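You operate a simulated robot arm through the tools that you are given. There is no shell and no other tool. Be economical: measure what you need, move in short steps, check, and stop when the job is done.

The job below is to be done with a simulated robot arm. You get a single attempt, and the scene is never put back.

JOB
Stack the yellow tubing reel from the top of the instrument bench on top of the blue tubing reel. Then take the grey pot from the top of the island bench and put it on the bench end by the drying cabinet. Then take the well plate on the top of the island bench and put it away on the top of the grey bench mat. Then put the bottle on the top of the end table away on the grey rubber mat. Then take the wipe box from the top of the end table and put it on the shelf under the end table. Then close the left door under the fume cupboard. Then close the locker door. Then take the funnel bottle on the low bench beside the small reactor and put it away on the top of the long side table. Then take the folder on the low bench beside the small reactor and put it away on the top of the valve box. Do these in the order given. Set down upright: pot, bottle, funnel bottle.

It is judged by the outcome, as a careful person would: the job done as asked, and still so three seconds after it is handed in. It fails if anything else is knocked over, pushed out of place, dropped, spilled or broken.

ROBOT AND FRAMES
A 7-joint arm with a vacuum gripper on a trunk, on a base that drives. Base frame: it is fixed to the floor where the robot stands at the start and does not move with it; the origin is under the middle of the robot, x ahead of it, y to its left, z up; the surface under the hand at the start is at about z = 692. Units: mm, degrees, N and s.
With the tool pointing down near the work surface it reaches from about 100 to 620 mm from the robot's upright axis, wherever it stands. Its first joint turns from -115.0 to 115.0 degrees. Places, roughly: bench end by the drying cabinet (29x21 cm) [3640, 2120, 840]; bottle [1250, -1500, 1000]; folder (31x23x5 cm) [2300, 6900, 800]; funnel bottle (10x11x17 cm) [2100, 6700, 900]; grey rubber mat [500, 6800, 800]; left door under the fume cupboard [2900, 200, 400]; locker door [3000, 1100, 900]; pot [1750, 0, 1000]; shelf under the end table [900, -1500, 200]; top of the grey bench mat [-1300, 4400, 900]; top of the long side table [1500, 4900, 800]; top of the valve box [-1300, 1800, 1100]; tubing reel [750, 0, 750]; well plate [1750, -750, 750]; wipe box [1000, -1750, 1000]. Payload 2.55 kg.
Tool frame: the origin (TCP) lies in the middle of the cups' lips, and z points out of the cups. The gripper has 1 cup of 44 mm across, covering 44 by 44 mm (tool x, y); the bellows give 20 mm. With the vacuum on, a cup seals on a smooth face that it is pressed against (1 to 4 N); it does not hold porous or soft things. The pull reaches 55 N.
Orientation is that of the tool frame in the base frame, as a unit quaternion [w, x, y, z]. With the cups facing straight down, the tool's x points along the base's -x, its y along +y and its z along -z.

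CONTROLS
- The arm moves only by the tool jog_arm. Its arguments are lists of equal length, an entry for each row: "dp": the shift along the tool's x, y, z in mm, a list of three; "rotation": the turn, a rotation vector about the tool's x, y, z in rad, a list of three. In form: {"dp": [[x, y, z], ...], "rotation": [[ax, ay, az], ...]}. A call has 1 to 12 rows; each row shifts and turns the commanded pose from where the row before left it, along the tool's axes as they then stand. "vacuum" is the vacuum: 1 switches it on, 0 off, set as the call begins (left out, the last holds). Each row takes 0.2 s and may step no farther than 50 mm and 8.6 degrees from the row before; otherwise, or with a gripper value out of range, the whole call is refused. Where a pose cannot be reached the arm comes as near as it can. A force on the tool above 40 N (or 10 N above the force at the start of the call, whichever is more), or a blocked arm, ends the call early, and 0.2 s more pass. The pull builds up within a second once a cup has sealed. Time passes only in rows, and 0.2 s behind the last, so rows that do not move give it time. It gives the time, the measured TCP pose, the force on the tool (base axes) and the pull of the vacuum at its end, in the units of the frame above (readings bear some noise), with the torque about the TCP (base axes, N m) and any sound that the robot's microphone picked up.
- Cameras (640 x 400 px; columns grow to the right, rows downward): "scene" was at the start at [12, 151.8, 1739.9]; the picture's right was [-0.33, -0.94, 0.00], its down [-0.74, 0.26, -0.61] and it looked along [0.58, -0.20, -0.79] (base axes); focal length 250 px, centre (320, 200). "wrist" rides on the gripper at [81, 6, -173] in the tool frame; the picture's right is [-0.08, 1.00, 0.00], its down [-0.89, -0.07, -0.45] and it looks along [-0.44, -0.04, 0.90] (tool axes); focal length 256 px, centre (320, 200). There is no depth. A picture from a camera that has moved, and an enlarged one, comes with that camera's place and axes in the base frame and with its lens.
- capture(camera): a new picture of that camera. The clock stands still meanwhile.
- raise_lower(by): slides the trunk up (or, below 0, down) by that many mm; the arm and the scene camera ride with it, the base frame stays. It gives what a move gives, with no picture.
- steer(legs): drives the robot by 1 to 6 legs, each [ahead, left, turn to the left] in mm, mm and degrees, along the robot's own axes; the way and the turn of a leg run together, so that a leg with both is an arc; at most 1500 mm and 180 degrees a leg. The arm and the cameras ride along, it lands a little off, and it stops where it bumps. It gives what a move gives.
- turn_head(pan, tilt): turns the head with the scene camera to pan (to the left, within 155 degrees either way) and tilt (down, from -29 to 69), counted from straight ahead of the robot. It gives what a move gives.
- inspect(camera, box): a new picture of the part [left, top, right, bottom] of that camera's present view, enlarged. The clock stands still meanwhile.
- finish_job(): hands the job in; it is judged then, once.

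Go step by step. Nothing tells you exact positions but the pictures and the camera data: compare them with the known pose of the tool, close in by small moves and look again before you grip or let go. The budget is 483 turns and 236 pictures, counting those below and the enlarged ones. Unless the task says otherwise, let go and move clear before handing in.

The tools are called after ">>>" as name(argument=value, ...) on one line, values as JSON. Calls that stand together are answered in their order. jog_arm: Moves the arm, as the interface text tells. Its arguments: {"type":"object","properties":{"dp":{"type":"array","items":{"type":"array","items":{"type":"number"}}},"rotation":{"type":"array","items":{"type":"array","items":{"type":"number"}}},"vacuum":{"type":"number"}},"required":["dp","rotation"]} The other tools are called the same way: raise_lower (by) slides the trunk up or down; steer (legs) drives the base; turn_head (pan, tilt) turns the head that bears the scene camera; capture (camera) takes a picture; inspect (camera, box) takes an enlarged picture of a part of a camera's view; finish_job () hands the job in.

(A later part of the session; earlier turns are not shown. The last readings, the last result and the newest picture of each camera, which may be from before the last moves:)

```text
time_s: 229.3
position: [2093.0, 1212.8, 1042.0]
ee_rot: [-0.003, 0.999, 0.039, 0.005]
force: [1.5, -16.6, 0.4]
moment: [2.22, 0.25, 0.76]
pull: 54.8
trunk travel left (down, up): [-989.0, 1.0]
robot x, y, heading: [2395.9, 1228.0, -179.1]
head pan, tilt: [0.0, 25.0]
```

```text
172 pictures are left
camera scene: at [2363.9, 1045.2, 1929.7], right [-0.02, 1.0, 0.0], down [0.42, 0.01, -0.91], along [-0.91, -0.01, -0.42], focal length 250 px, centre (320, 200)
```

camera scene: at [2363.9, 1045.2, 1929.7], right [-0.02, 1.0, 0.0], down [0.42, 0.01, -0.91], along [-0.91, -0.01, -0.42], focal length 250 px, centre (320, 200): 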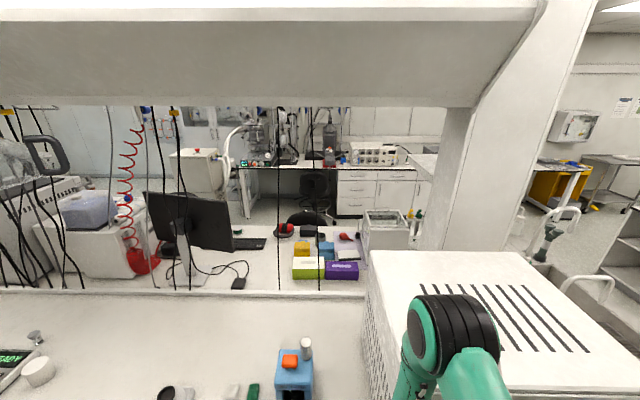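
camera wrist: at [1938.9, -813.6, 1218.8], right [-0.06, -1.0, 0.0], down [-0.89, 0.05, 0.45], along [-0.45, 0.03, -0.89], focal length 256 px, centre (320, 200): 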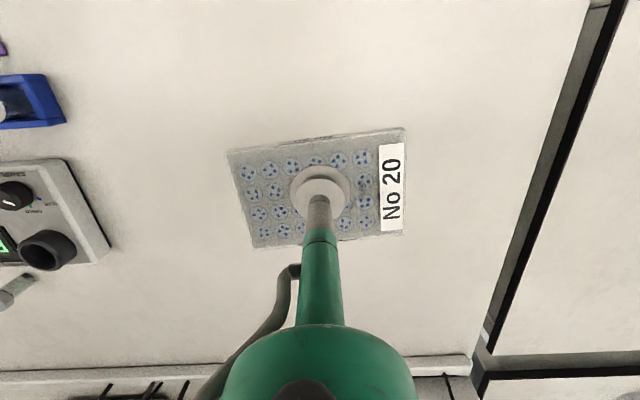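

The plate touched the vented box's side face, which sticks out farther than I judged. I back away at once and check.

>>> steer(legs=[[0, 60, 0]])

>>> capture(camera="wrist")

>>> turn_head(pan=-20, tilt=50)

>>> capture(camera="scene")

```text
time_s: 230.3
position: [2092.8, 1156.4, 1042.3]
ee_rot: [0.0, 0.999, 0.038, 0.004]
force: [0.4, -0.4, -1.0]
moment: [0.05, 0.01, 0.03]
pull: 54.8
trunk travel left (down, up): [-989.0, 1.0]
robot x, y, heading: [2393.1, 1166.6, -178.8]
head pan, tilt: [0.0, 25.0]
```

```text
171 pictures are left
camera wrist: at [2172.2, 1157.3, 1215.4], right [0.0, -1.0, 0.0], down [-0.9, 0.0, 0.44], along [-0.44, 0.0, -0.9], focal length 256 px, centre (320, 200)
```

wrist: 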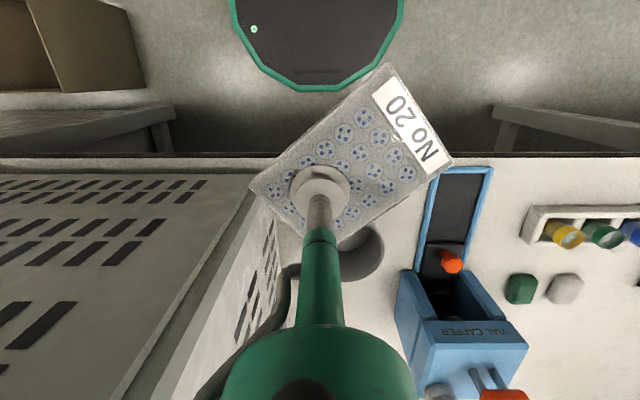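

```text
time_s: 231.2
position: [2093.5, 1156.8, 1043.2]
ee_rot: [-0.001, 0.999, 0.038, 0.004]
force: [0.0, -0.3, -1.5]
moment: [0.05, 0.0, -0.01]
pull: 54.6
trunk travel left (down, up): [-989.0, 1.0]
robot x, y, heading: [2392.3, 1167.9, -178.9]
head pan, tilt: [-20.0, 50.0]
```

```text
170 pictures are left
camera scene: at [2383.5, 1018.2, 1892.9], right [0.33, 0.95, 0.0], down [0.72, -0.25, -0.64], along [-0.61, 0.21, -0.77], focal length 250 px, centre (320, 200)
```

scene: 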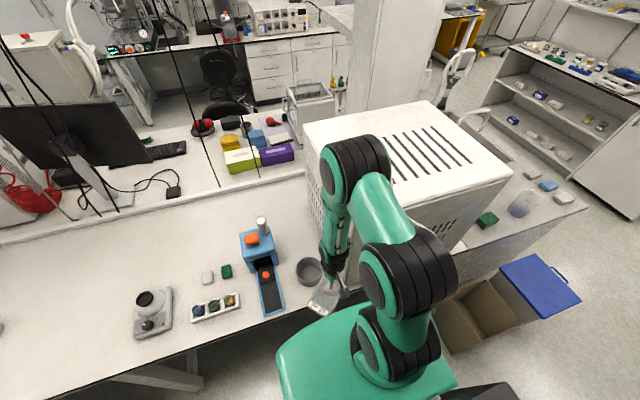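

The plate turned in the cup but holds. I zoom on the vented box to see whether it moved.

>>> inspect(camera="wrist", box=[0, 120, 320, 320])

>>> inspect(camera="scene", box=[260, 80, 580, 280])

```text
2.00 times, centred on (160, 220) of wrist
camera zoom: at [2172.3, 1157.7, 1215.4], right [0.0, -1.0, 0.0], down [-0.9, 0.0, 0.44], along [-0.44, 0.0, -0.9], focal length 512 px, centre (640, 160)
```

zoom: 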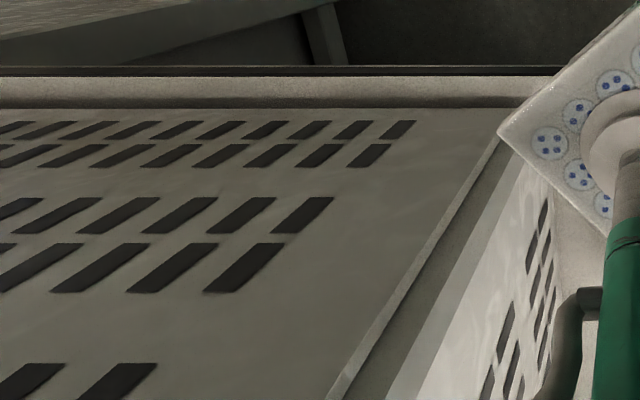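

```text
2.00 times, centred on (420, 180) of scene
camera zoom: at [2383.5, 1018.2, 1892.9], right [0.33, 0.95, 0.0], down [0.72, -0.25, -0.64], along [-0.61, 0.21, -0.77], focal length 500 px, centre (120, 240)
```

zoom: 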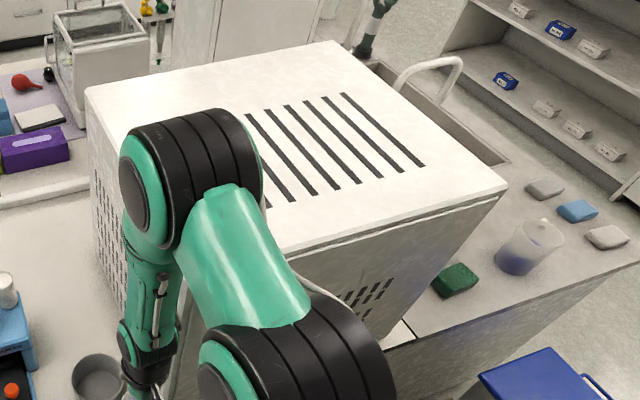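

The box's front is still parallel to the table edge, so it didn't shift. I back away from the island first and continue.

>>> steer(legs=[[-160, 0, -1], [0, -330, 0], [-300, 0, 0], [0, -1500, 0], [0, -230, 0]])

>>> capture(camera="wrist")

```text
time_s: 244.5
position: [2538.6, 3238.0, 1041.9]
ee_rot: [-0.001, 0.999, 0.037, 0.004]
force: [0.1, 0.4, -1.0]
moment: [0.01, 0.03, -0.01]
pull: 55.1
trunk travel left (down, up): [-989.0, 1.0]
robot x, y, heading: [2838.3, 3245.3, -179.2]
head pan, tilt: [-20.0, 50.0]
```

```text
167 pictures are left
camera wrist: at [2617.3, 3238.4, 1215.4], right [-0.01, -1.0, 0.0], down [-0.9, 0.0, 0.44], along [-0.44, 0.0, -0.9], focal length 256 px, centre (320, 200)
```

wrist: 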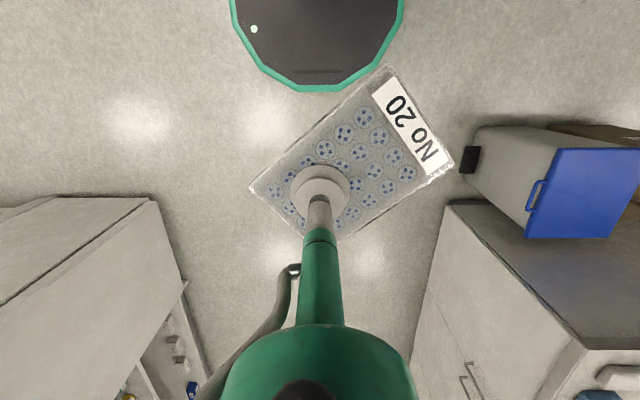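

>>> steer(legs=[[1500, 0, -0.8], [1300, 0, 0]])

>>> turn_head(pan=-30, tilt=35)

>>> capture(camera="scene")

```text
time_s: 258.1
position: [-282.4, 3217.3, 1042.5]
ee_rot: [0.0, 0.999, 0.032, 0.005]
force: [-0.2, -0.2, -1.6]
moment: [0.02, 0.03, -0.02]
pull: 54.7
trunk travel left (down, up): [-989.0, 1.0]
robot x, y, heading: [19.2, 3229.5, -179.8]
head pan, tilt: [-20.0, 50.0]
```

```text
time_s: 258.9
position: [-283.0, 3218.1, 1041.3]
ee_rot: [-0.001, 0.999, 0.033, 0.004]
force: [0.0, 0.3, -0.2]
moment: [0.0, 0.0, 0.02]
pull: 54.5
trunk travel left (down, up): [-989.0, 1.0]
robot x, y, heading: [15.3, 3226.4, -179.9]
head pan, tilt: [-30.0, 35.0]
```

```text
166 pictures are left
camera scene: at [1.4, 3092.8, 1914.4], right [0.5, 0.87, 0.0], down [0.5, -0.29, -0.82], along [-0.71, 0.41, -0.57], focal length 250 px, centre (320, 200)
```

scene: 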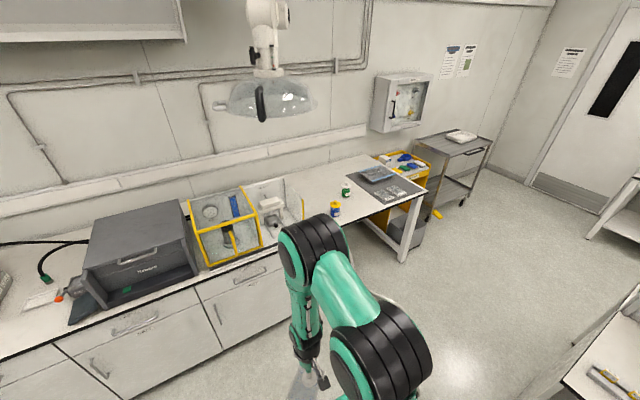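

The grey mat is near (-1223, 4406) with a tray and some small things on it. I drive there and look closer.

>>> steer(legs=[[470, 0, 0], [0, -1150, 0], [130, 0, 0]])

>>> turn_head(pan=0, tilt=50)

>>> capture(camera="scene")

>>> capture(camera="wrist")

```text
time_s: 268.0
position: [-892.5, 4352.8, 1042.0]
ee_rot: [-0.001, 1.0, 0.027, 0.005]
force: [-0.3, 0.1, -0.4]
moment: [0.03, 0.0, 0.06]
pull: 55.2
trunk travel left (down, up): [-989.0, 1.0]
robot x, y, heading: [-597.4, 4358.9, 179.2]
head pan, tilt: [-30.0, 35.0]
```

```text
time_s: 269.0
position: [-892.1, 4352.0, 1042.5]
ee_rot: [0.0, 1.0, 0.027, 0.005]
force: [0.1, 0.8, -0.5]
moment: [0.03, 0.02, -0.03]
pull: 54.7
trunk travel left (down, up): [-989.0, 1.0]
robot x, y, heading: [-593.2, 4358.9, 179.3]
head pan, tilt: [0.0, 50.0]
```

```text
165 pictures are left
camera scene: at [-610.9, 4181.0, 1892.7], right [0.01, 1.0, 0.0], down [0.77, -0.01, -0.64], along [-0.64, 0.01, -0.77], focal length 250 px, centre (320, 200)
```

scene: 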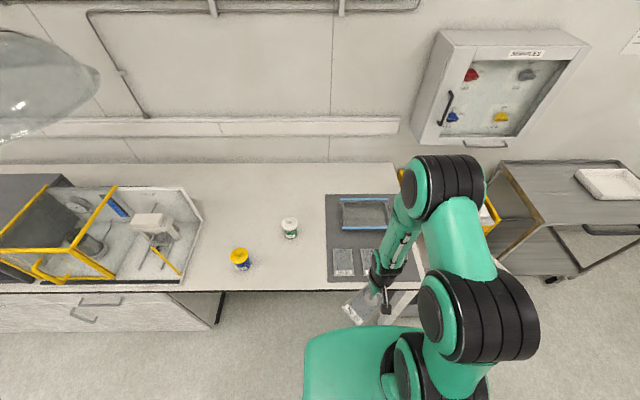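

```text
164 pictures are left
camera wrist: at [-813.9, 4352.2, 1215.5], right [-0.03, -1.0, 0.0], down [-0.9, 0.02, 0.44], along [-0.44, 0.01, -0.9], focal length 256 px, centre (320, 200)
```

wrist: 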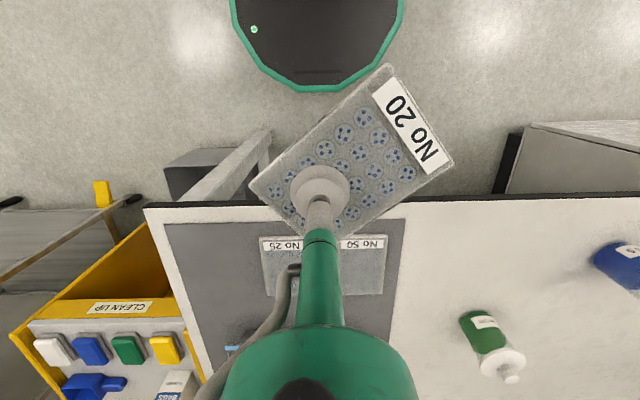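

Plates No 25 and No 50 and a blue tray are on the mat, leaving a free strip around x -1270..-1030, y 4465..4605. I'll put the plate there at (-1150, 4537), aligned like its neighbours; first move closer and rotate it.

>>> steer(legs=[[95, -125, 0.7]])

>>> jog_arm(dp=[[0, 0, 0], [0, 0, 0], [0, 0, 0], [0, 0, 0], [0, 0, 0], [0, 0, 0]], rotation=[[0, 0, -0.148], [0, 0, -0.148], [0, 0, -0.148], [0, 0, -0.148], [0, 0, -0.148], [0, 0, -0.148]])

>>> capture(camera="wrist")

```text
time_s: 270.4
position: [-985.7, 4477.5, 1042.4]
ee_rot: [-0.002, 0.999, 0.032, 0.005]
force: [-0.1, 0.1, -0.7]
moment: [0.03, 0.02, 0.0]
pull: 54.8
trunk travel left (down, up): [-989.0, 1.0]
robot x, y, heading: [-688.0, 4488.7, -179.7]
head pan, tilt: [0.0, 50.0]
```

```text
time_s: 271.8
position: [-985.9, 4476.6, 1041.8]
ee_rot: [0.002, 0.888, 0.46, 0.004]
force: [-0.1, 0.7, -1.5]
moment: [-0.01, 0.03, -0.03]
pull: 54.9
trunk travel left (down, up): [-989.0, 1.0]
robot x, y, heading: [-688.0, 4483.0, -179.6]
head pan, tilt: [0.0, 50.0]
```

```text
163 pictures are left
camera wrist: at [-936.5, 4540.3, 1215.4], right [0.77, -0.64, 0.01], down [-0.58, -0.69, 0.44], along [-0.28, -0.34, -0.9], focal length 256 px, centre (320, 200)
```

wrist: 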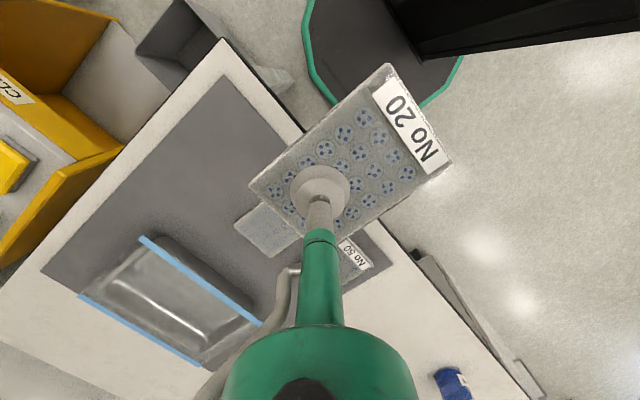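

Aligned with the mat. I move it over the free strip at height, then lower partway.

>>> jog_arm(dp=[[-12.5, -38.5, 0], [-12.5, -38.5, 0], [-12.5, -38.5, 0], [-12.5, -38.5, 0], [-12.3, -38.3, 0], [0, 0, 45], [0, 0, 45], [0, 0, 25]], rotation=[[0, 0, 0], [0, 0, 0], [0, 0, 0], [0, 0, 0], [0, 0, 0], [0, 0, 0], [0, 0, 0], [0, 0, 0]])

>>> capture(camera="wrist")

```text
time_s: 273.6
position: [-1179.1, 4535.6, 922.5]
ee_rot: [0.002, 0.889, 0.459, 0.004]
force: [0.6, -0.7, -1.4]
moment: [-0.02, 0.03, 0.02]
pull: 54.9
trunk travel left (down, up): [-989.0, 1.0]
robot x, y, heading: [-687.3, 4485.0, -179.7]
head pan, tilt: [0.0, 50.0]
```

```text
162 pictures are left
camera wrist: at [-1128.5, 4598.8, 1095.5], right [0.77, -0.64, 0.01], down [-0.58, -0.69, 0.44], along [-0.28, -0.34, -0.9], focal length 256 px, centre (320, 200)
```

wrist: 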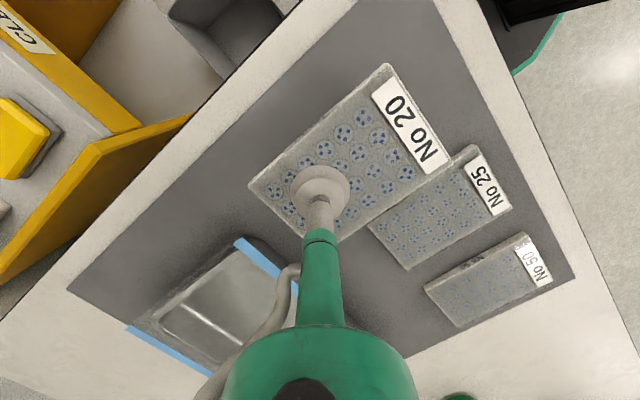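

Placement looks clear of the neighbours. Lower to contact.

>>> jog_arm(dp=[[0, 0, 30], [0, 0, 10], [0, 0, 5], [0, 0, 4]], rotation=[[0, 0, 0], [0, 0, 0], [0, 0, 0], [0, 0, 0]])

>>> capture(camera="wrist")

```text
time_s: 274.6
position: [-1178.1, 4538.8, 875.3]
ee_rot: [0.002, 0.889, 0.457, 0.005]
force: [0.5, -0.5, -1.4]
moment: [0.04, 0.04, -0.01]
pull: 54.8
trunk travel left (down, up): [-989.0, 1.0]
robot x, y, heading: [-688.6, 4484.2, -180.0]
head pan, tilt: [0.0, 50.0]
```

```text
161 pictures are left
camera wrist: at [-1127.8, 4600.9, 1048.6], right [0.77, -0.64, 0.01], down [-0.58, -0.69, 0.44], along [-0.28, -0.34, -0.9], focal length 256 px, centre (320, 200)
```

wrist: 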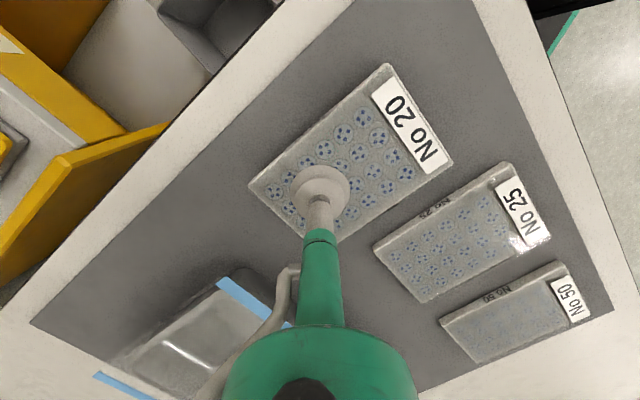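

>>> jog_arm(dp=[[0, 0, 3], [0, 0, 3], [0, 0, 2]], rotation=[[0, 0, 0], [0, 0, 0], [0, 0, 0]])

```text
time_s: 275.4
position: [-1176.9, 4538.4, 868.8]
ee_rot: [0.002, 0.889, 0.458, 0.005]
force: [1.0, 2.2, 4.2]
moment: [-0.06, 0.2, 0.0]
pull: 54.5
trunk travel left (down, up): [-989.0, 1.0]
robot x, y, heading: [-687.8, 4482.7, -179.9]
head pan, tilt: [0.0, 50.0]
```

Contact. I release, rise and look.

>>> jog_arm(dp=[[0, 0, 0], [0, 0, 0], [0, 0, 0], [0, 0, 0]], rotation=[[0, 0, 0], [0, 0, 0], [0, 0, 0], [0, 0, 0]], vacuum=0)

>>> jog_arm(dp=[[0, 0, -5], [0, 0, -20], [0, 0, -45], [0, 0, -45], [0, 0, -45]], rotation=[[0, 0, 0], [0, 0, 0], [0, 0, 0], [0, 0, 0], [0, 0, 0]])

>>> jog_arm(dp=[[20, 40, 0], [20, 40, 0], [20, 40, 0], [20, 40, 0], [0, 0, 0], [0, 0, 0]], rotation=[[0, 0, 0.148], [0, 0, 0.148], [0, 0, 0.148], [0, 0, 0.148], [0, 0, 0.148], [0, 0, 0.148]])

>>> capture(camera="wrist")

```text
time_s: 276.4
position: [-1178.4, 4538.2, 867.2]
ee_rot: [0.002, 0.888, 0.459, 0.005]
force: [0.2, -0.7, -0.3]
moment: [-0.02, -0.03, 0.0]
pull: 0.0
trunk travel left (down, up): [-989.0, 1.0]
robot x, y, heading: [-688.1, 4484.5, -179.7]
head pan, tilt: [0.0, 50.0]
```

```text
time_s: 277.6
position: [-1178.4, 4540.4, 1029.4]
ee_rot: [0.002, 0.889, 0.459, 0.006]
force: [-0.6, 0.8, -0.1]
moment: [0.01, 0.02, -0.03]
pull: 0.1
trunk travel left (down, up): [-989.0, 1.0]
robot x, y, heading: [-691.3, 4483.7, -179.9]
head pan, tilt: [0.0, 50.0]
```

```text
time_s: 279.0
position: [-1014.1, 4471.6, 1029.8]
ee_rot: [-0.001, 1.0, 0.031, 0.005]
force: [-0.3, 0.0, 0.4]
moment: [0.0, 0.01, 0.0]
pull: 0.1
trunk travel left (down, up): [-989.0, 1.0]
robot x, y, heading: [-687.4, 4486.5, -179.7]
head pan, tilt: [0.0, 50.0]
```

```text
160 pictures are left
camera wrist: at [-935.8, 4472.1, 1204.2], right [-0.02, -1.0, 0.0], down [-0.9, 0.01, 0.44], along [-0.44, 0.01, -0.9], focal length 256 px, centre (320, 200)
```

wrist: 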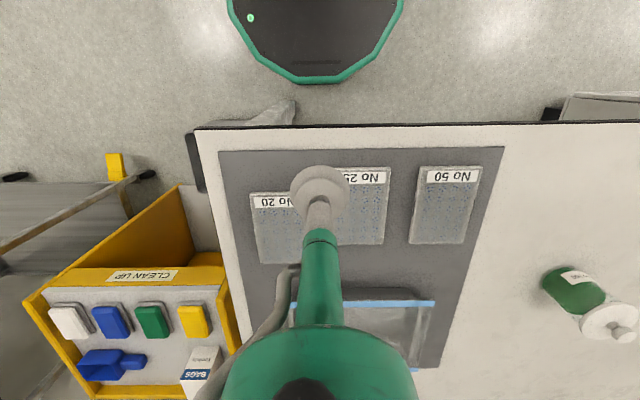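

The plate is on the mat. Next the bottle on the end table: I retract and drive back down the front aisle toward the open side of the end table.

>>> jog_arm(dp=[[35, 0, 0], [35, 0, 0]], rotation=[[0, 0, 0], [0, 0, 0]])

>>> steer(legs=[[-390, 0, -0.3], [0, 1500, 0], [0, 1500, 0]])

```text
time_s: 279.6
position: [-944.9, 4476.9, 1031.9]
ee_rot: [0.0, 0.999, 0.032, 0.004]
force: [-0.2, -0.8, 0.8]
moment: [0.01, 0.04, -0.03]
pull: 0.0
trunk travel left (down, up): [-989.0, 1.0]
robot x, y, heading: [-690.3, 4482.8, -179.6]
head pan, tilt: [0.0, 50.0]
```

```text
time_s: 296.1
position: [-575.8, 1497.7, 1030.2]
ee_rot: [0.0, 1.0, 0.015, 0.005]
force: [0.4, -0.1, -0.6]
moment: [-0.03, -0.01, 0.01]
pull: 0.0
trunk travel left (down, up): [-989.0, 1.0]
robot x, y, heading: [-318.2, 1498.3, 178.2]
head pan, tilt: [0.0, 50.0]
```

>>> steer(legs=[[-160, 400, 1.8], [0, 1500, 0], [0, 1500, 0], [0, 650, 0]])

>>> turn_head(pan=-120, tilt=40)

>>> capture(camera="scene")

```text
time_s: 316.0
position: [-489.3, -2555.1, 1031.0]
ee_rot: [-0.001, 1.0, 0.01, 0.006]
force: [-0.2, 0.0, -0.5]
moment: [0.04, 0.0, -0.03]
pull: 0.1
trunk travel left (down, up): [-989.0, 1.0]
robot x, y, heading: [-230.4, -2556.7, 177.6]
head pan, tilt: [0.0, 50.0]
```

```text
time_s: 318.0
position: [-489.0, -2554.7, 1029.8]
ee_rot: [0.0, 1.0, 0.01, 0.005]
force: [0.5, 0.3, 0.5]
moment: [0.04, -0.02, -0.02]
pull: 0.1
trunk travel left (down, up): [-989.0, 1.0]
robot x, y, heading: [-228.8, -2560.5, 177.6]
head pan, tilt: [-120.0, 40.0]
```

```text
159 pictures are left
camera scene: at [-131.6, -2666.7, 1906.9], right [0.85, -0.53, 0.0], down [-0.34, -0.54, -0.77], along [0.41, 0.65, -0.64], focal length 250 px, centre (320, 200)
```

scene: 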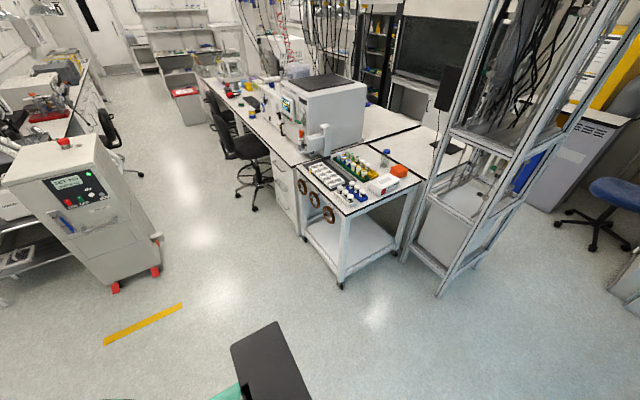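

Excellent view: the end table's right side is free for x≈650..1310, next to the rack. I turn to face it and approach.

>>> steer(legs=[[0, 0, -87.6], [0, -1175, 0], [350, 0, 0]])

>>> turn_head(pan=-15, tilt=50)

>>> capture(camera="scene")

>>> capture(camera="wrist")

```text
time_s: 329.7
position: [939.2, -1951.9, 1030.3]
ee_rot: [0.003, 0.72, -0.694, 0.005]
force: [0.5, 0.6, 0.2]
moment: [-0.03, -0.02, -0.04]
pull: 0.1
trunk travel left (down, up): [-989.0, 1.0]
robot x, y, heading: [943.1, -2210.8, 88.9]
head pan, tilt: [-120.0, 40.0]
```

```text
time_s: 331.5
position: [940.3, -1951.8, 1031.0]
ee_rot: [0.003, 0.721, -0.693, 0.004]
force: [0.6, -0.3, 0.8]
moment: [-0.03, 0.0, -0.01]
pull: 0.2
trunk travel left (down, up): [-989.0, 1.0]
robot x, y, heading: [942.4, -2210.6, 88.7]
head pan, tilt: [-15.0, 50.0]
```

```text
158 pictures are left
camera scene: at [785.3, -2192.5, 1892.7], right [0.96, -0.28, 0.0], down [-0.22, -0.74, -0.64], along [0.18, 0.62, -0.77], focal length 250 px, centre (320, 200)
```

scene: 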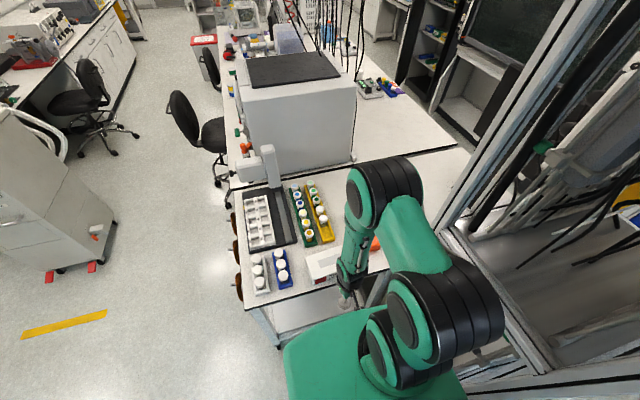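

```text
157 pictures are left
camera wrist: at [935.8, -2030.0, 1204.0], right [-1.0, 0.04, 0.0], down [0.04, 0.9, 0.44], along [0.02, 0.44, -0.9], focal length 256 px, centre (320, 200)
```

wrist: 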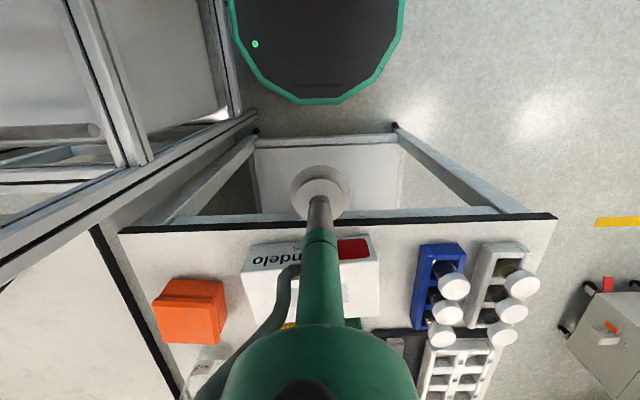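

The table edge is at y≈-1815, the wipe box and the bottle are visible. I move closer, keeping the base just off the table's lower shelf.

>>> steer(legs=[[122, -20, 1.2]])

>>> jog_arm(dp=[[-40, -25, 0], [-40, -25, 0], [-40, -25, 0]], rotation=[[0, 0, 0], [0, 0, 0], [0, 0, 0]])

>>> capture(camera="wrist")

```text
time_s: 332.8
position: [940.2, -1831.2, 1030.9]
ee_rot: [0.003, 0.721, -0.693, 0.004]
force: [0.4, -0.1, 0.3]
moment: [0.02, -0.04, 0.01]
pull: 0.1
trunk travel left (down, up): [-989.0, 1.0]
robot x, y, heading: [939.5, -2085.9, 88.8]
head pan, tilt: [-15.0, 50.0]
```

```text
time_s: 333.6
position: [1010.2, -1705.9, 1029.6]
ee_rot: [0.004, 0.722, -0.692, 0.004]
force: [-0.4, 0.7, 0.4]
moment: [-0.03, 0.02, 0.01]
pull: 0.0
trunk travel left (down, up): [-989.0, 1.0]
robot x, y, heading: [942.7, -2090.4, 88.8]
head pan, tilt: [-15.0, 50.0]
```

```text
156 pictures are left
camera wrist: at [1007.2, -1783.3, 1202.9], right [-1.0, 0.04, 0.0], down [0.04, 0.9, 0.43], along [0.02, 0.43, -0.9], focal length 256 px, centre (320, 200)
```

wrist: 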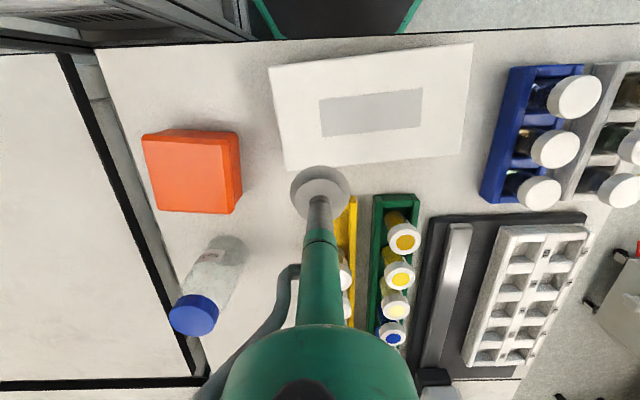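

Bottle at about (1174, -1527), cap top near z≈985. I nudge the base right and bring the cup above the cap.

>>> steer(legs=[[0, -22, 0.8]])

>>> jog_arm(dp=[[-35, -30, -5], [-35, -30, -5], [-35, -30, 0], [-25, -25, 0]], rotation=[[0, 0, 0], [0, 0, 0], [0, 0, 0], [0, 0, 0]])

>>> capture(camera="wrist")

```text
time_s: 334.3
position: [1009.4, -1706.5, 1029.3]
ee_rot: [0.004, 0.721, -0.693, 0.003]
force: [-0.2, 0.7, 1.0]
moment: [0.05, 0.02, -0.04]
pull: 0.1
trunk travel left (down, up): [-989.0, 1.0]
robot x, y, heading: [939.2, -2091.2, 88.7]
head pan, tilt: [-15.0, 50.0]
stopped in leg 1: the robot was blocked; the commanded pose is now the measured one
```

```text
time_s: 335.3
position: [1120.0, -1571.4, 1038.0]
ee_rot: [0.004, 0.721, -0.693, 0.004]
force: [0.0, 0.3, -0.3]
moment: [-0.02, 0.05, -0.01]
pull: 0.1
trunk travel left (down, up): [-989.0, 1.0]
robot x, y, heading: [939.2, -2086.9, 89.1]
head pan, tilt: [-15.0, 50.0]
```

```text
155 pictures are left
camera wrist: at [1116.5, -1649.4, 1211.4], right [-1.0, 0.04, 0.0], down [0.04, 0.9, 0.43], along [0.02, 0.43, -0.9], focal length 256 px, centre (320, 200)
```

wrist: 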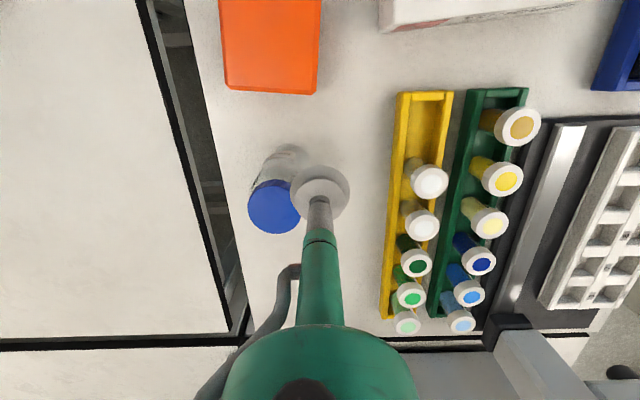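

Triangulated cap top: (1162, -1543, 999). I centre above it and check.

>>> jog_arm(dp=[[-26, -42, 0], [0, 0, 14]], rotation=[[0, 0, 0], [0, 0, 0]], vacuum=1)

>>> capture(camera="wrist")

```text
time_s: 335.9
position: [1160.7, -1545.5, 1024.3]
ee_rot: [0.003, 0.721, -0.693, 0.004]
force: [-0.4, -0.8, 0.4]
moment: [-0.02, -0.01, 0.01]
pull: 0.1
trunk travel left (down, up): [-989.0, 1.0]
robot x, y, heading: [942.4, -2091.5, 88.6]
head pan, tilt: [-15.0, 50.0]
```

```text
154 pictures are left
camera wrist: at [1155.6, -1622.7, 1197.5], right [-1.0, 0.04, 0.0], down [0.03, 0.9, 0.44], along [0.02, 0.44, -0.9], focal length 256 px, centre (320, 200)
```

wrist: 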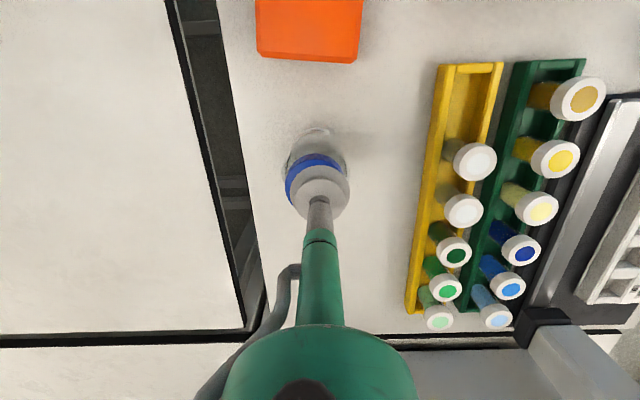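

Cap centre is about 6 mm further +x. Adjust and descend.

>>> jog_arm(dp=[[1, -6, 8], [0, 0, 8], [0, 0, 5], [0, 0, 4]], rotation=[[0, 0, 0], [0, 0, 0], [0, 0, 0], [0, 0, 0]])

```text
time_s: 336.9
position: [1168.0, -1546.7, 999.3]
ee_rot: [0.003, 0.721, -0.693, 0.004]
force: [1.1, -1.3, 5.1]
moment: [0.0, 0.01, -0.07]
pull: 55.1
trunk travel left (down, up): [-989.0, 1.0]
robot x, y, heading: [938.8, -2089.8, 88.8]
head pan, tilt: [-15.0, 50.0]
```

Sealed. I lift, drawing back slightly as it rises.

>>> jog_arm(dp=[[0, 0, -10], [0, 0, -30], [10, 0, -40], [20, 0, -35], [20, 0, -10]], rotation=[[0, 0, 0], [0, 0, 0], [0, 0, 0], [0, 0, 0], [0, 0, 0]])

>>> capture(camera="wrist")

>>> capture(camera="scene")

```text
time_s: 338.1
position: [1168.2, -1595.3, 1126.2]
ee_rot: [0.004, 0.721, -0.693, 0.004]
force: [-0.2, -0.9, -2.9]
moment: [0.02, 0.0, -0.12]
pull: 54.7
trunk travel left (down, up): [-989.0, 1.0]
robot x, y, heading: [937.8, -2089.7, 88.8]
head pan, tilt: [-15.0, 50.0]
```

```text
153 pictures are left
camera wrist: at [1164.4, -1673.3, 1299.0], right [-1.0, 0.04, 0.0], down [0.03, 0.9, 0.44], along [0.02, 0.43, -0.9], focal length 256 px, centre (320, 200)
```

wrist: 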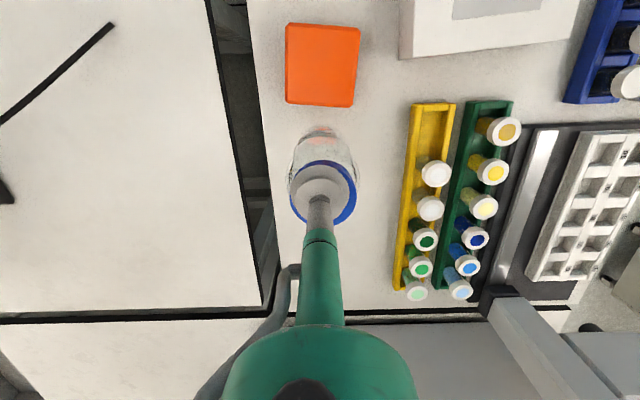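

```text
152 pictures are left
camera scene: at [785.6, -2072.1, 1892.7], right [0.96, -0.28, 0.0], down [-0.21, -0.74, -0.64], along [0.18, 0.62, -0.77], focal length 250 px, centre (320, 200)
```

scene: 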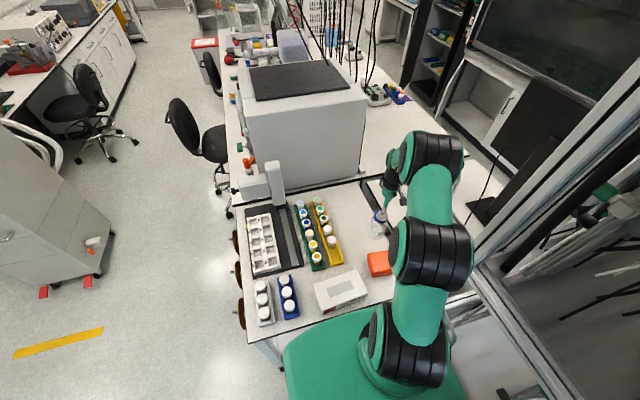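

Bottle hangs upright. I retract it and drive back to the long aisle, heading +y.

>>> jog_arm(dp=[[45, 10, 0], [45, 10, 0], [45, 10, 0], [45, 10, 0]], rotation=[[0, 0, 0], [0, 0, 0], [0, 0, 0], [0, 0, 0]])

>>> steer(legs=[[-470, 0, 1.2], [0, 1100, 0]])

```text
time_s: 339.1
position: [1136.2, -1779.0, 1128.5]
ee_rot: [0.002, 0.721, -0.693, 0.003]
force: [-0.4, -0.4, -2.8]
moment: [0.01, 0.01, -0.07]
pull: 54.2
trunk travel left (down, up): [-989.0, 1.0]
robot x, y, heading: [939.8, -2090.3, 88.9]
head pan, tilt: [-15.0, 50.0]
```

```text
time_s: 347.1
position: [14.7, -2237.7, 1127.6]
ee_rot: [0.004, 0.732, -0.681, 0.004]
force: [-0.5, -0.6, -1.9]
moment: [-0.01, 0.01, -0.1]
pull: 54.9
trunk travel left (down, up): [-989.0, 1.0]
robot x, y, heading: [-173.8, -2555.6, 90.6]
head pan, tilt: [-15.0, 50.0]
```

>>> steer(legs=[[1500, 0, -0.6], [1400, 0, 0]])

>>> steer(legs=[[1000, 100, 0], [1500, 0, 0], [300, 0, 0]])

```text
time_s: 361.1
position: [80.1, 645.5, 1129.2]
ee_rot: [0.005, 0.715, -0.699, 0.004]
force: [0.1, 0.5, -2.0]
moment: [-0.01, 0.0, -0.11]
pull: 54.8
trunk travel left (down, up): [-989.0, 1.0]
robot x, y, heading: [-123.9, 338.8, 87.9]
head pan, tilt: [-15.0, 50.0]
```

```text
time_s: 370.5
position: [67.7, 2527.4, 1126.7]
ee_rot: [-0.005, -0.693, 0.721, -0.006]
force: [-0.1, 0.6, -3.0]
moment: [-0.1, -0.04, -0.12]
pull: 55.3
trunk travel left (down, up): [-989.0, 1.0]
robot x, y, heading: [-154.1, 2227.2, 84.0]
head pan, tilt: [-15.0, 50.0]
stopped in leg 2: the robot was blocked; the commanded pose is now the measured one
```

I bumped the red-lidded bin at the sink end, having drifted right. I back off a little and check it.

>>> steer(legs=[[-60, 0, 0]])

>>> turn_head(pan=-20, tilt=62)

>>> capture(camera="scene")

>>> capture(camera="wrist")

```text
time_s: 371.4
position: [63.4, 2463.2, 1128.2]
ee_rot: [-0.005, -0.693, 0.721, -0.004]
force: [0.4, 1.4, -2.4]
moment: [-0.02, 0.03, -0.07]
pull: 55.0
trunk travel left (down, up): [-989.0, 1.0]
robot x, y, heading: [-158.3, 2169.9, 84.2]
head pan, tilt: [-15.0, 50.0]
```

```text
time_s: 372.2
position: [62.8, 2462.8, 1128.6]
ee_rot: [-0.004, -0.693, 0.721, -0.004]
force: [-0.8, -0.1, -2.7]
moment: [-0.02, -0.06, -0.07]
pull: 54.9
trunk travel left (down, up): [-989.0, 1.0]
robot x, y, heading: [-157.9, 2167.0, 84.1]
head pan, tilt: [-20.0, 62.0]
```

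```text
151 pictures are left
camera scene: at [-311.7, 2182.9, 1877.9], right [0.9, -0.44, 0.0], down [-0.38, -0.79, -0.47], along [0.2, 0.42, -0.88], focal length 250 px, centre (320, 200)
```

scene: 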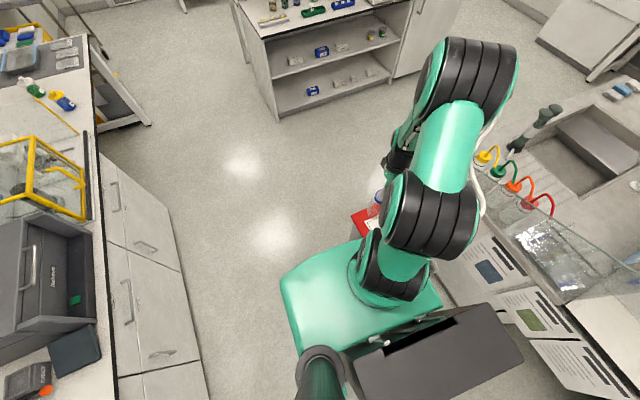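

```text
150 pictures are left
camera wrist: at [51.9, 2385.9, 1301.6], right [-0.99, 0.12, 0.0], down [0.11, 0.89, 0.44], along [0.05, 0.43, -0.9], focal length 256 px, centre (320, 200)
```

wrist: 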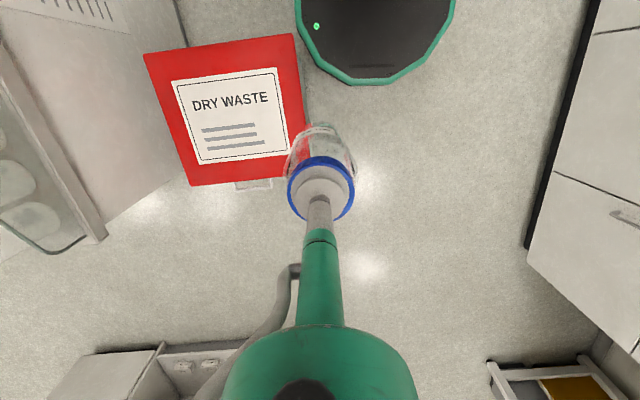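

The bin still sits square where it was. I shift left, straighten and pass it.

>>> steer(legs=[[0, 200, 5.9], [1200, 0, 0]])

>>> turn_head(pan=-10, tilt=25)

>>> capture(camera="scene")

```text
time_s: 379.4
position: [-176.7, 3678.0, 1128.6]
ee_rot: [0.004, 0.73, -0.683, 0.004]
force: [-0.3, 0.3, -1.5]
moment: [-0.02, 0.0, -0.08]
pull: 55.5
trunk travel left (down, up): [-989.0, 1.0]
robot x, y, heading: [-365.3, 3360.8, 90.2]
head pan, tilt: [-20.0, 62.0]
```

```text
time_s: 380.4
position: [-177.1, 3678.9, 1127.6]
ee_rot: [0.004, 0.73, -0.683, 0.005]
force: [0.4, -0.8, -1.2]
moment: [-0.03, -0.01, -0.06]
pull: 55.3
trunk travel left (down, up): [-989.0, 1.0]
robot x, y, heading: [-364.7, 3359.3, 90.3]
head pan, tilt: [-10.0, 25.0]
```

```text
149 pictures are left
camera scene: at [-524.6, 3390.3, 1930.1], right [0.99, -0.17, 0.0], down [-0.07, -0.42, -0.91], along [0.15, 0.89, -0.42], focal length 250 px, centre (320, 200)
```

scene: 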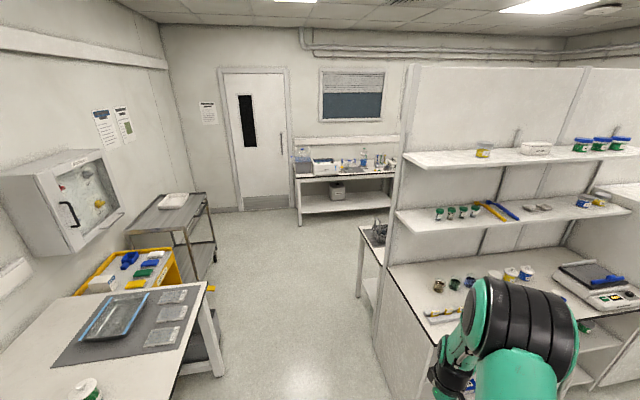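

The far bench against the end wall at about (371, 6606) must carry the grey rubber mat. I drive on to it.

>>> steer(legs=[[1500, 0, 0], [700, 0, 0]])

>>> turn_head(pan=-40, tilt=30)

>>> capture(camera="scene")

>>> turn_head(pan=-90, tilt=25)

>>> capture(camera="scene")

```text
time_s: 391.2
position: [-225.9, 5857.9, 1127.6]
ee_rot: [0.004, 0.737, -0.676, 0.005]
force: [0.3, 0.3, -2.8]
moment: [0.02, -0.01, -0.09]
pull: 54.7
trunk travel left (down, up): [-989.0, 1.0]
robot x, y, heading: [-409.2, 5537.9, 91.3]
head pan, tilt: [-10.0, 25.0]
```

```text
time_s: 392.1
position: [-225.3, 5856.1, 1128.5]
ee_rot: [0.004, 0.737, -0.676, 0.005]
force: [0.2, 0.0, -1.4]
moment: [-0.02, -0.02, -0.06]
pull: 55.0
trunk travel left (down, up): [-989.0, 1.0]
robot x, y, heading: [-408.5, 5536.8, 91.5]
head pan, tilt: [-40.0, 30.0]
```

```text
148 pictures are left
camera scene: at [-525.3, 5542.5, 1922.2], right [0.78, -0.62, 0.0], down [-0.31, -0.39, -0.87], along [0.54, 0.68, -0.5], focal length 250 px, centre (320, 200)
```

scene: 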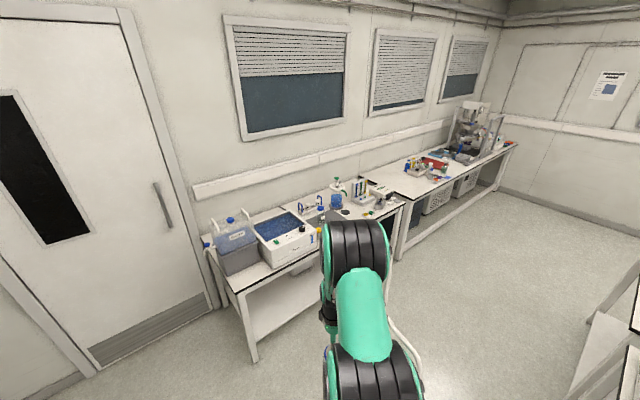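

```text
time_s: 393.3
position: [-225.0, 5857.6, 1128.0]
ee_rot: [0.003, 0.737, -0.676, 0.005]
force: [-0.8, 0.6, -1.3]
moment: [-0.01, 0.0, -0.07]
pull: 55.3
trunk travel left (down, up): [-989.0, 1.0]
robot x, y, heading: [-405.6, 5534.8, 91.4]
head pan, tilt: [-90.0, 25.0]
```

```text
147 pictures are left
camera scene: at [-489.5, 5474.4, 1930.2], right [0.03, -1.0, 0.0], down [-0.42, -0.01, -0.91], along [0.91, 0.02, -0.42], focal length 250 px, centre (320, 200)
```

scene: 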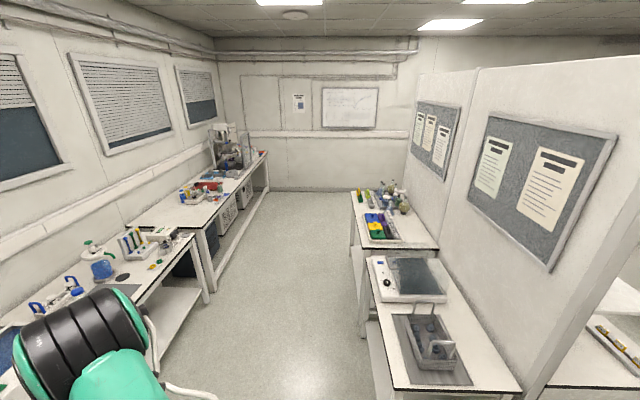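

I move into the aisle in front of the wall bench and look down at its surface.

>>> steer(legs=[[300, 0, -1.3], [0, -800, 0]])

>>> turn_head(pan=-10, tilt=40)

>>> capture(camera="scene")

>>> capture(camera="wrist")

```text
time_s: 399.3
position: [582.5, 6163.4, 1127.8]
ee_rot: [0.004, 0.731, -0.682, 0.004]
force: [0.1, 0.0, -2.2]
moment: [-0.04, 0.0, -0.05]
pull: 54.8
trunk travel left (down, up): [-989.0, 1.0]
robot x, y, heading: [390.3, 5846.2, 90.5]
head pan, tilt: [-90.0, 25.0]
```

```text
time_s: 400.8
position: [582.4, 6164.5, 1127.8]
ee_rot: [0.003, 0.731, -0.683, 0.005]
force: [-0.2, -0.9, -2.1]
moment: [-0.01, 0.0, -0.03]
pull: 54.9
trunk travel left (down, up): [-989.0, 1.0]
robot x, y, heading: [395.8, 5847.2, 90.8]
head pan, tilt: [-10.0, 40.0]
```

```text
146 pictures are left
camera scene: at [234.1, 5868.4, 1906.9], right [0.99, -0.17, 0.0], down [-0.11, -0.63, -0.77], along [0.13, 0.76, -0.64], focal length 250 px, centre (320, 200)
```

scene: 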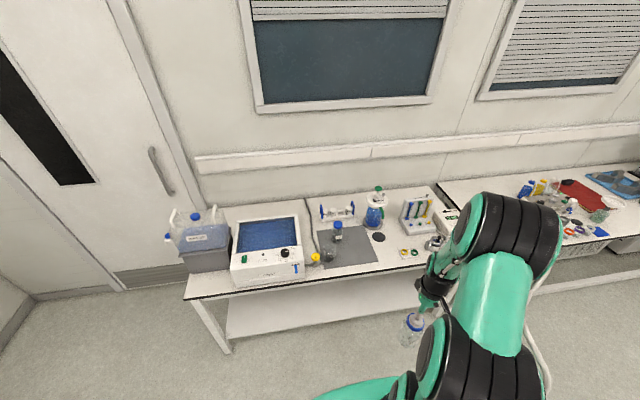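

```text
145 pictures are left
camera wrist: at [580.7, 6086.6, 1301.4], right [-1.0, 0.01, 0.0], down [0.01, 0.9, 0.43], along [0.01, 0.43, -0.9], focal length 256 px, centre (320, 200)
```

wrist: 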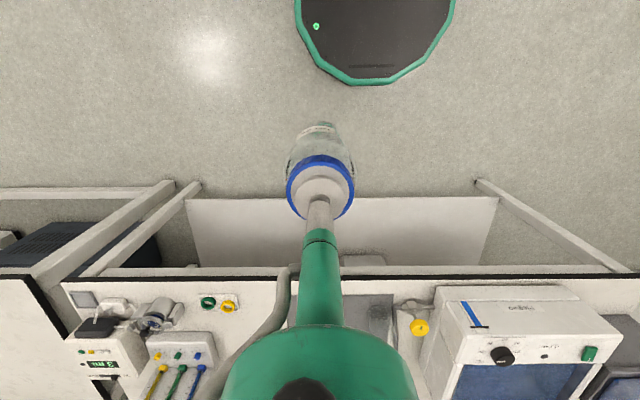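

>>> inspect(camera="scene", box=[260, 170, 460, 295])

```text
3.20 times, centred on (360, 232) of scene
camera zoom: at [234.1, 5868.4, 1906.9], right [0.99, -0.17, 0.0], down [-0.11, -0.63, -0.77], along [0.13, 0.76, -0.64], focal length 800 px, centre (192, 96)
```

zoom: 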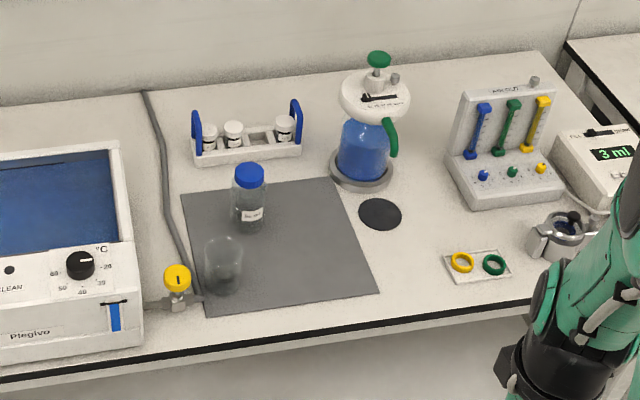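

The mat spans x≈390..695, y≈6645..6930 at z≈766, with a bottle and a beaker on its left part. I target the free spot (615, 6735), driving forward first.

>>> steer(legs=[[430, 0, -0.7]])

>>> capture(camera="wrist")

```text
time_s: 403.4
position: [589.3, 6584.7, 1127.7]
ee_rot: [0.005, 0.725, -0.689, 0.005]
force: [0.2, 0.8, -2.0]
moment: [-0.03, -0.02, -0.05]
pull: 54.5
trunk travel left (down, up): [-989.0, 1.0]
robot x, y, heading: [397.1, 6272.1, 89.3]
head pan, tilt: [-10.0, 40.0]
```

```text
143 pictures are left
camera wrist: at [585.4, 6508.1, 1301.4], right [-1.0, 0.03, 0.0], down [0.03, 0.9, 0.43], along [0.01, 0.43, -0.9], focal length 256 px, centre (320, 200)
```

wrist: 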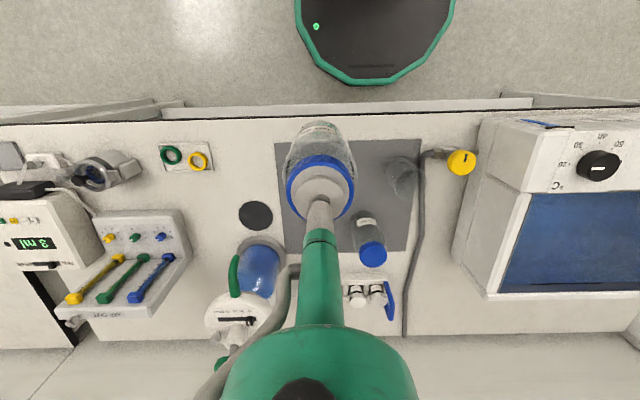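

>>> jog_arm(dp=[[-37, -8.4, 0], [-37, -8.4, 0], [-37, -8.4, 0], [-37, -8.4, 0], [0, 0, 48], [0, 0, 48], [0, 0, 48], [0, 0, 25]], rotation=[[0, 0, 0], [0, 0, 0], [0, 0, 0], [0, 0, 0], [0, 0, 0], [0, 0, 0], [0, 0, 0], [0, 0, 0]])

>>> capture(camera="wrist")

>>> inspect(camera="scene", box=[240, 200, 480, 350])

```text
time_s: 405.2
position: [616.2, 6733.7, 956.7]
ee_rot: [0.003, 0.725, -0.689, 0.004]
force: [-0.6, 0.0, -1.2]
moment: [-0.02, 0.04, -0.09]
pull: 55.3
trunk travel left (down, up): [-989.0, 1.0]
robot x, y, heading: [396.1, 6269.9, 89.5]
head pan, tilt: [-10.0, 40.0]
```

```text
142 pictures are left
camera wrist: at [613.3, 6656.4, 1130.3], right [-1.0, 0.03, 0.0], down [0.03, 0.9, 0.44], along [0.01, 0.44, -0.9], focal length 256 px, centre (320, 200)
```

wrist: 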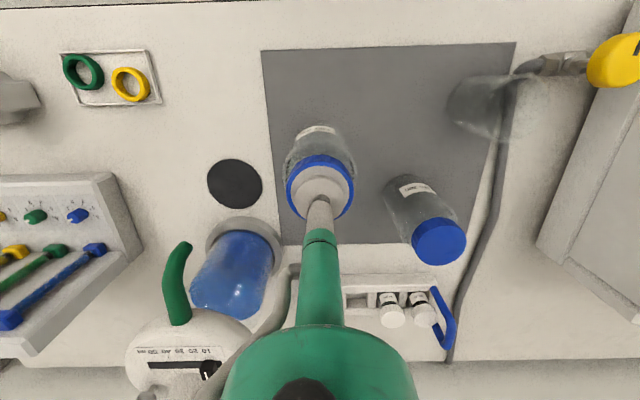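

```text
2.67 times, centred on (360, 275) of scene
camera zoom: at [235.1, 6296.7, 1906.9], right [0.98, -0.18, 0.0], down [-0.12, -0.63, -0.77], along [0.14, 0.75, -0.64], focal length 667 px, centre (213, 0)
```

zoom: 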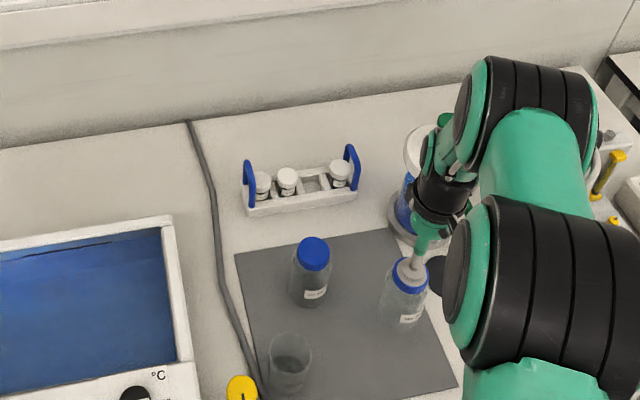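

Clear of the neighbours. I lower to the mat.

>>> jog_arm(dp=[[0, 0, 20], [0, 0, 8], [0, 0, 5], [0, 0, 4]], rotation=[[0, 0, 0], [0, 0, 0], [0, 0, 0], [0, 0, 0]])

```text
time_s: 406.2
position: [614.4, 6732.5, 920.5]
ee_rot: [0.004, 0.724, -0.689, 0.005]
force: [0.5, 0.2, -2.1]
moment: [-0.02, 0.01, -0.05]
pull: 55.1
trunk travel left (down, up): [-989.0, 1.0]
robot x, y, heading: [392.2, 6272.6, 89.6]
head pan, tilt: [-10.0, 40.0]
```

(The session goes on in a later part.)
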